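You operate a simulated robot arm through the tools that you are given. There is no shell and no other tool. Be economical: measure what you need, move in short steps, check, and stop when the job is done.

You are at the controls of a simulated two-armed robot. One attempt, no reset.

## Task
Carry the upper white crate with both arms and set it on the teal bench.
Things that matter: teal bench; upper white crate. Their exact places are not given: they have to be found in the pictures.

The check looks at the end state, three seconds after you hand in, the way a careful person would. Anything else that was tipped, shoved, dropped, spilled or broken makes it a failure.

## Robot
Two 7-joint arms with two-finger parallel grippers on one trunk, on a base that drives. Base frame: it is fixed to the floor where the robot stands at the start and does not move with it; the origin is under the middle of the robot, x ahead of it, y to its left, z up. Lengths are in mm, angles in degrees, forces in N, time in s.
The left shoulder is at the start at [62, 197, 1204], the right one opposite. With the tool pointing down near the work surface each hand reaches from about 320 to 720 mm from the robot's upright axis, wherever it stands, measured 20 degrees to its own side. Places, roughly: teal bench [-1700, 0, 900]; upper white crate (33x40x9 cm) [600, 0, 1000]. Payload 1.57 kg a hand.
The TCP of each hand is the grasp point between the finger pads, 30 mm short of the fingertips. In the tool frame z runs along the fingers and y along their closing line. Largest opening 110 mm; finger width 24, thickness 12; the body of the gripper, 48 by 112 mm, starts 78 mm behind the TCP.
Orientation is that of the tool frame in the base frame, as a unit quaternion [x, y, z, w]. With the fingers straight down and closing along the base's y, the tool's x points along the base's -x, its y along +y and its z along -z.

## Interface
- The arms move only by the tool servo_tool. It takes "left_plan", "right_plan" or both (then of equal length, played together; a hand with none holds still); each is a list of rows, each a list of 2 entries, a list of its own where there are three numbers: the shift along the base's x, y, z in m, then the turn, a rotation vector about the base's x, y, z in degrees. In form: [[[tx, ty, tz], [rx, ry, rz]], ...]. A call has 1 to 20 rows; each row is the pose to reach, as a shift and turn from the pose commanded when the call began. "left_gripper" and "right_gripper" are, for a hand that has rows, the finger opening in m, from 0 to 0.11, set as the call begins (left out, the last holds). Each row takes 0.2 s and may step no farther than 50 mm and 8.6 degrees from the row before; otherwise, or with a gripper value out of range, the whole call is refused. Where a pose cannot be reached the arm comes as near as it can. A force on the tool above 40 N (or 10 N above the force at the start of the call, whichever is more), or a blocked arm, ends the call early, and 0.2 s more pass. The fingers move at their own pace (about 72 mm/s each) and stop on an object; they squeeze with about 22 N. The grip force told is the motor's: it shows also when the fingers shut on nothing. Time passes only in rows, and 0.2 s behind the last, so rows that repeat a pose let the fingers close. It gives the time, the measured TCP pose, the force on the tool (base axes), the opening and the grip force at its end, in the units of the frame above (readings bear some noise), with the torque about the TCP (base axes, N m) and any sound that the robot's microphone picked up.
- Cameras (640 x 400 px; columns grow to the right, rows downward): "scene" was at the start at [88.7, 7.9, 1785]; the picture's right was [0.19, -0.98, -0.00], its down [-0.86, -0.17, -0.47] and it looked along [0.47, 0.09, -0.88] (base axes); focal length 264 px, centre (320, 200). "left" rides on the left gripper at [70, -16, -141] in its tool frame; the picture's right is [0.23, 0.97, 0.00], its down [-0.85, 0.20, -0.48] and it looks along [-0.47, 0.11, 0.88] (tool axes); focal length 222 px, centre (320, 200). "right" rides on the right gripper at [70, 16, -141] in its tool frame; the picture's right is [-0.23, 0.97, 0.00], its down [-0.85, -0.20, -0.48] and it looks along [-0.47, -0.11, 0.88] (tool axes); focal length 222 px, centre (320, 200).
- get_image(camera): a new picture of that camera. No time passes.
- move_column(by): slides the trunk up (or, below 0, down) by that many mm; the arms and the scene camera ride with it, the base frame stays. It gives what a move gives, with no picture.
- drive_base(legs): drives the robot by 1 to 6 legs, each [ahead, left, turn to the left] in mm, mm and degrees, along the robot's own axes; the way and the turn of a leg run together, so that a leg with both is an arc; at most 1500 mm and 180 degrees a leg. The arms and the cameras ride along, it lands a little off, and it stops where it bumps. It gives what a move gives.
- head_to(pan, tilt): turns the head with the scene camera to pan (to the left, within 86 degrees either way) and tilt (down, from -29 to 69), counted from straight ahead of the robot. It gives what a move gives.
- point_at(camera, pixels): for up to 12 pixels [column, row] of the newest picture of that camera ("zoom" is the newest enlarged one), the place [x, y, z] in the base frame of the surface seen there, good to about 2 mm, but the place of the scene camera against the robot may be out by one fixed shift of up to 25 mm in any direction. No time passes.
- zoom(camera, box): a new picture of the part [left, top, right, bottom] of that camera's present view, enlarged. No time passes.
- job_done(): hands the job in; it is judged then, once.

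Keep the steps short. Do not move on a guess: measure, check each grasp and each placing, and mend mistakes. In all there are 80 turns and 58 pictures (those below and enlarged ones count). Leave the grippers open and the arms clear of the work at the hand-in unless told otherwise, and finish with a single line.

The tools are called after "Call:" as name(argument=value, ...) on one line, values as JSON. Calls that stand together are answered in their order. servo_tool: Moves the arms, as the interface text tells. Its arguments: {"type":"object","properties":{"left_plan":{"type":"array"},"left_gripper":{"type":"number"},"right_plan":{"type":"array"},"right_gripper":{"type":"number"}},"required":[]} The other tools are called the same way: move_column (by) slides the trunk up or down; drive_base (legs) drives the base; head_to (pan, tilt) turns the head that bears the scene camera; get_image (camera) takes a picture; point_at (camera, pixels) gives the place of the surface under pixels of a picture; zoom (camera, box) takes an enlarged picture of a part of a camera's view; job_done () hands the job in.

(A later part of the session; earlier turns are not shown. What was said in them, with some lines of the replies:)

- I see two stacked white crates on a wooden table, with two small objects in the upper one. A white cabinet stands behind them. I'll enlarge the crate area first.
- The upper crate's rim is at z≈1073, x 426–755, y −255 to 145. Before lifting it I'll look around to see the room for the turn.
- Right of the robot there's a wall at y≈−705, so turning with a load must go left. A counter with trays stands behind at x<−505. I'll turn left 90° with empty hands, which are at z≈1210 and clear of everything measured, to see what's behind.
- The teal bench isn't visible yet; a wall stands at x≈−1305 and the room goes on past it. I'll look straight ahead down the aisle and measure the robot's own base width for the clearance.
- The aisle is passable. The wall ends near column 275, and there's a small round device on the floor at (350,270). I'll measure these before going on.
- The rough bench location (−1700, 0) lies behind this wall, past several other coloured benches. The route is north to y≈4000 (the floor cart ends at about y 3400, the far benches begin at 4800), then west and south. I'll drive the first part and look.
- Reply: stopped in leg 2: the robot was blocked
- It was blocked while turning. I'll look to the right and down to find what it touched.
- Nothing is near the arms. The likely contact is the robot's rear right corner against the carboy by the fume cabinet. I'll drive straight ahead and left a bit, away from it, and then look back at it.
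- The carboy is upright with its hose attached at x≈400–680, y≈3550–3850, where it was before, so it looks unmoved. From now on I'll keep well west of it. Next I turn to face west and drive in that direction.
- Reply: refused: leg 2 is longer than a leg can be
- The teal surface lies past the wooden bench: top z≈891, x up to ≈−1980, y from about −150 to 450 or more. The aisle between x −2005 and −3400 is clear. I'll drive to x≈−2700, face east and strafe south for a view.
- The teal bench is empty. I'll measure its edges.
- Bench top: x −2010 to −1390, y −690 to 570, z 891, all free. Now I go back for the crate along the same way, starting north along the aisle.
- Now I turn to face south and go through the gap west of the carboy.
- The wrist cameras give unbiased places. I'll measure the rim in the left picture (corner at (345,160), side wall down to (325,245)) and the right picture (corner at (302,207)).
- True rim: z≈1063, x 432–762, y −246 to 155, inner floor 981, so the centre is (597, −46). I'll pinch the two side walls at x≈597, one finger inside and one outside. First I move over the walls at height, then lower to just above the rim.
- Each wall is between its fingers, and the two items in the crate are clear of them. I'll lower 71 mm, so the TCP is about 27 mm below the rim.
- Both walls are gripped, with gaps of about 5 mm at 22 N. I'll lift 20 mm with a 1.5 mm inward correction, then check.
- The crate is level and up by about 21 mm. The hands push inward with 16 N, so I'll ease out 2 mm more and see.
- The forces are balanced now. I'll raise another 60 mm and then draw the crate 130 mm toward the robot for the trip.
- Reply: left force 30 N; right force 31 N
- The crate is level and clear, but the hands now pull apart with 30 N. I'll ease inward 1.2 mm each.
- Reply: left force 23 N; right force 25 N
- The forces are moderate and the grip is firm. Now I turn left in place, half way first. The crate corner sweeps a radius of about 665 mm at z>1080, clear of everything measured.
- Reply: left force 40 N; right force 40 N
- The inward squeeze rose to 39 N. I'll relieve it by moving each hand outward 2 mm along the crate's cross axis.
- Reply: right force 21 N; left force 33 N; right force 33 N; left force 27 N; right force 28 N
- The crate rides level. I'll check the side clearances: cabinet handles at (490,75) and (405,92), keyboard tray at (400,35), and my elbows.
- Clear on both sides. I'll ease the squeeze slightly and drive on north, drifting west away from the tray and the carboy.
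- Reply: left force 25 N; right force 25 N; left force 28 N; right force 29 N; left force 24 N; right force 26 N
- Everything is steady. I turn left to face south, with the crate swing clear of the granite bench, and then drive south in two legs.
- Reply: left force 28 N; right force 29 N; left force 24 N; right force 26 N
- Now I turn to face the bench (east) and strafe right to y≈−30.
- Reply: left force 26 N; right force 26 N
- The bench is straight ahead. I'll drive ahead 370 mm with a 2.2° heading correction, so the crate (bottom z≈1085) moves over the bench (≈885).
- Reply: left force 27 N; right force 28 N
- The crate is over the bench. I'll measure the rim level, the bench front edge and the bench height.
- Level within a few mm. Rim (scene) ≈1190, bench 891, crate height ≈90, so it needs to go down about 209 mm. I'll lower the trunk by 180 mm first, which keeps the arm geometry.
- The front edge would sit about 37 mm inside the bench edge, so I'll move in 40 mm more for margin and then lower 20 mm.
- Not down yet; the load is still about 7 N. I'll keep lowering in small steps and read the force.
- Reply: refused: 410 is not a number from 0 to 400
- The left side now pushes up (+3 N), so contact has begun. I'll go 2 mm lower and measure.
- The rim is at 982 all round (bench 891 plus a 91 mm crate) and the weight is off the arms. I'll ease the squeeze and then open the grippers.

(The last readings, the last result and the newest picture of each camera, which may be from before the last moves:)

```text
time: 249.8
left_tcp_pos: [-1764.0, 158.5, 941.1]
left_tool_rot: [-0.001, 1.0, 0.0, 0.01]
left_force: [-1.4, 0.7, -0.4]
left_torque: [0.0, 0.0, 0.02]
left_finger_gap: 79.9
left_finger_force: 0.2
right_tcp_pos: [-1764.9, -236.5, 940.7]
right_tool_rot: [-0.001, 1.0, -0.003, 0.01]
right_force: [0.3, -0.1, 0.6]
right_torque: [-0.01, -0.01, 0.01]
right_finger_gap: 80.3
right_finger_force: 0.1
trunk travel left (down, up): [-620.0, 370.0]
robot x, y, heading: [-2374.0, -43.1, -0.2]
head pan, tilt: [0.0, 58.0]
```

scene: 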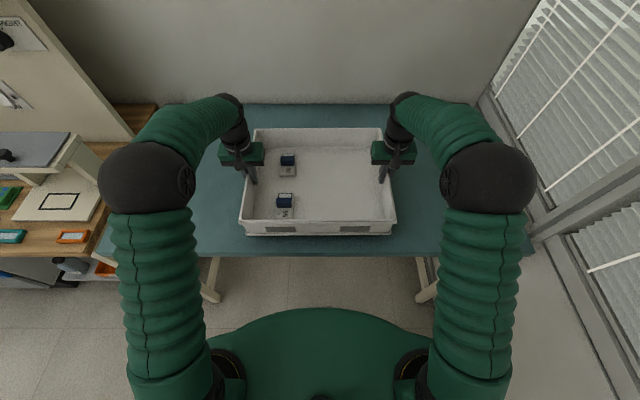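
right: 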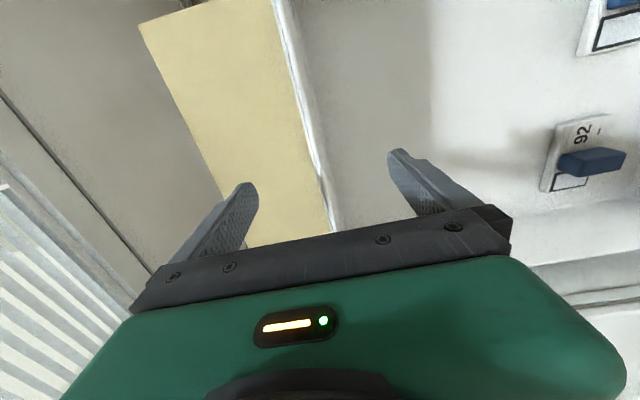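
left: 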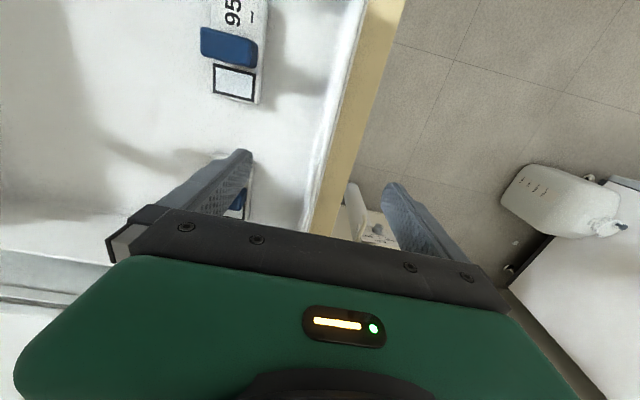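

Both hands are free of the crate. I'll raise them 160 mm straight up, then draw them back toward the robot.

Call:
servo_tool(left_plan=[[[0, 0, 0.03], [0, 0, 0]], [[0, 0, 0.06], [0, 0, 0]], [[0, 0, 0.1], [0, 0, 0]], [[0, 0, 0.14], [0, 0, 0]], [[0, 0, 0.18], [0, 0, 0]], [[-0.04, 0, 0.2], [0, 0, 0]], [[-0.08, 0, 0.2], [0, 0, 0]], [[-0.12, 0, 0.2], [0, 0, 0]], [[-0.16, 0, 0.2], [0, 0, 0]], [[-0.2, 0, 0.2], [0, 0, 0]]], right_plan=[[[0, 0, 0.03], [0, 0, 0]], [[0, 0, 0.06], [0, 0, 0]], [[0, 0, 0.1], [0, 0, 0]], [[0, 0, 0.14], [0, 0, 0]], [[0, 0, 0.18], [0, 0, 0]], [[-0.04, 0, 0.2], [0, 0, 0]], [[-0.08, 0, 0.2], [0, 0, 0]], [[-0.12, 0, 0.2], [0, 0, 0]], [[-0.16, 0, 0.2], [0, 0, 0]], [[-0.2, 0, 0.2], [0, 0, 0]]], left_gripper=0.11, right_gripper=0.11)

Call:
drive_base(legs=[[-200, 0, 0]])

Call:
get_image(camera="scene")

Call:
point_at(camera="scene", pixels=[[320, 185], [320, 150], [320, 110], [320, 160]])

```text
time: 252.0
left_tcp_pos: [-1969.1, 159.0, 1144.0]
left_tool_rot: [-0.001, 1.0, 0.0, 0.012]
left_force: [-0.1, -0.3, 0.4]
left_torque: [-0.02, -0.05, -0.02]
left_finger_gap: 109.9
left_finger_force: 0.2
right_tcp_pos: [-1968.6, -238.1, 1143.5]
right_tool_rot: [-0.001, 1.0, -0.003, 0.011]
right_force: [-0.8, -0.6, -0.1]
right_torque: [-0.01, -0.04, -0.02]
right_finger_gap: 110.0
right_finger_force: 0.1
trunk travel left (down, up): [-620.0, 370.0]
robot x, y, heading: [-2374.5, -44.1, 0.1]
head pan, tilt: [0.0, 58.0]
```

```text
time: 253.6
left_tcp_pos: [-2156.7, 158.8, 1140.0]
left_tool_rot: [-0.003, 1.0, -0.001, 0.009]
left_force: [0.5, 0.3, -0.2]
left_torque: [-0.01, 0.01, -0.02]
left_finger_gap: 110.1
left_finger_force: 0.1
right_tcp_pos: [-2156.2, -236.6, 1141.9]
right_tool_rot: [-0.003, 1.0, -0.003, 0.008]
right_force: [0.3, 0.6, -0.2]
right_torque: [0.01, -0.01, -0.03]
right_finger_gap: 110.2
right_finger_force: 0.0
trunk travel left (down, up): [-620.0, 370.0]
robot x, y, heading: [-2572.9, -44.6, 0.3]
head pan, tilt: [0.0, 58.0]
```

```text
16 pictures are left
```

scene: 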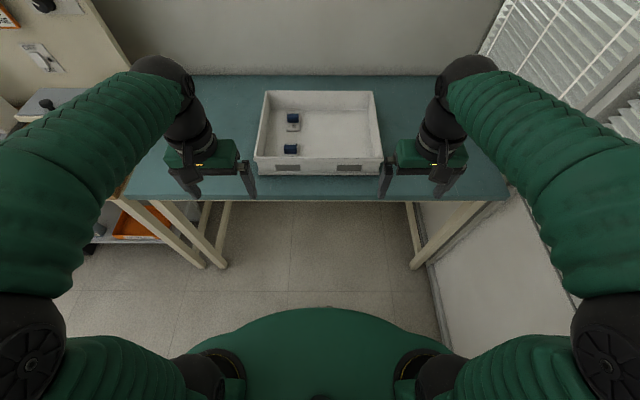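

```text
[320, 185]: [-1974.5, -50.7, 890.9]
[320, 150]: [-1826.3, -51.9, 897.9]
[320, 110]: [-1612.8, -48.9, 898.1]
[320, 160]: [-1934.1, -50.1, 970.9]
```

The crate stands flat on the teal bench, about 75 mm inside the front edge, with both items upright in it. The grippers are open and the arms are clear, so I'm handing in.

Call:
job_done()

```text
The job is handed in.
```

The upper white crate is on the teal bench, level and with both items still in it, and I handed in with the grippers open and the arms clear; on the empty scouting drive the base was stopped once by a bump, most likely against the carboy by the fume cabinet, which still looked upright and in place afterwards.
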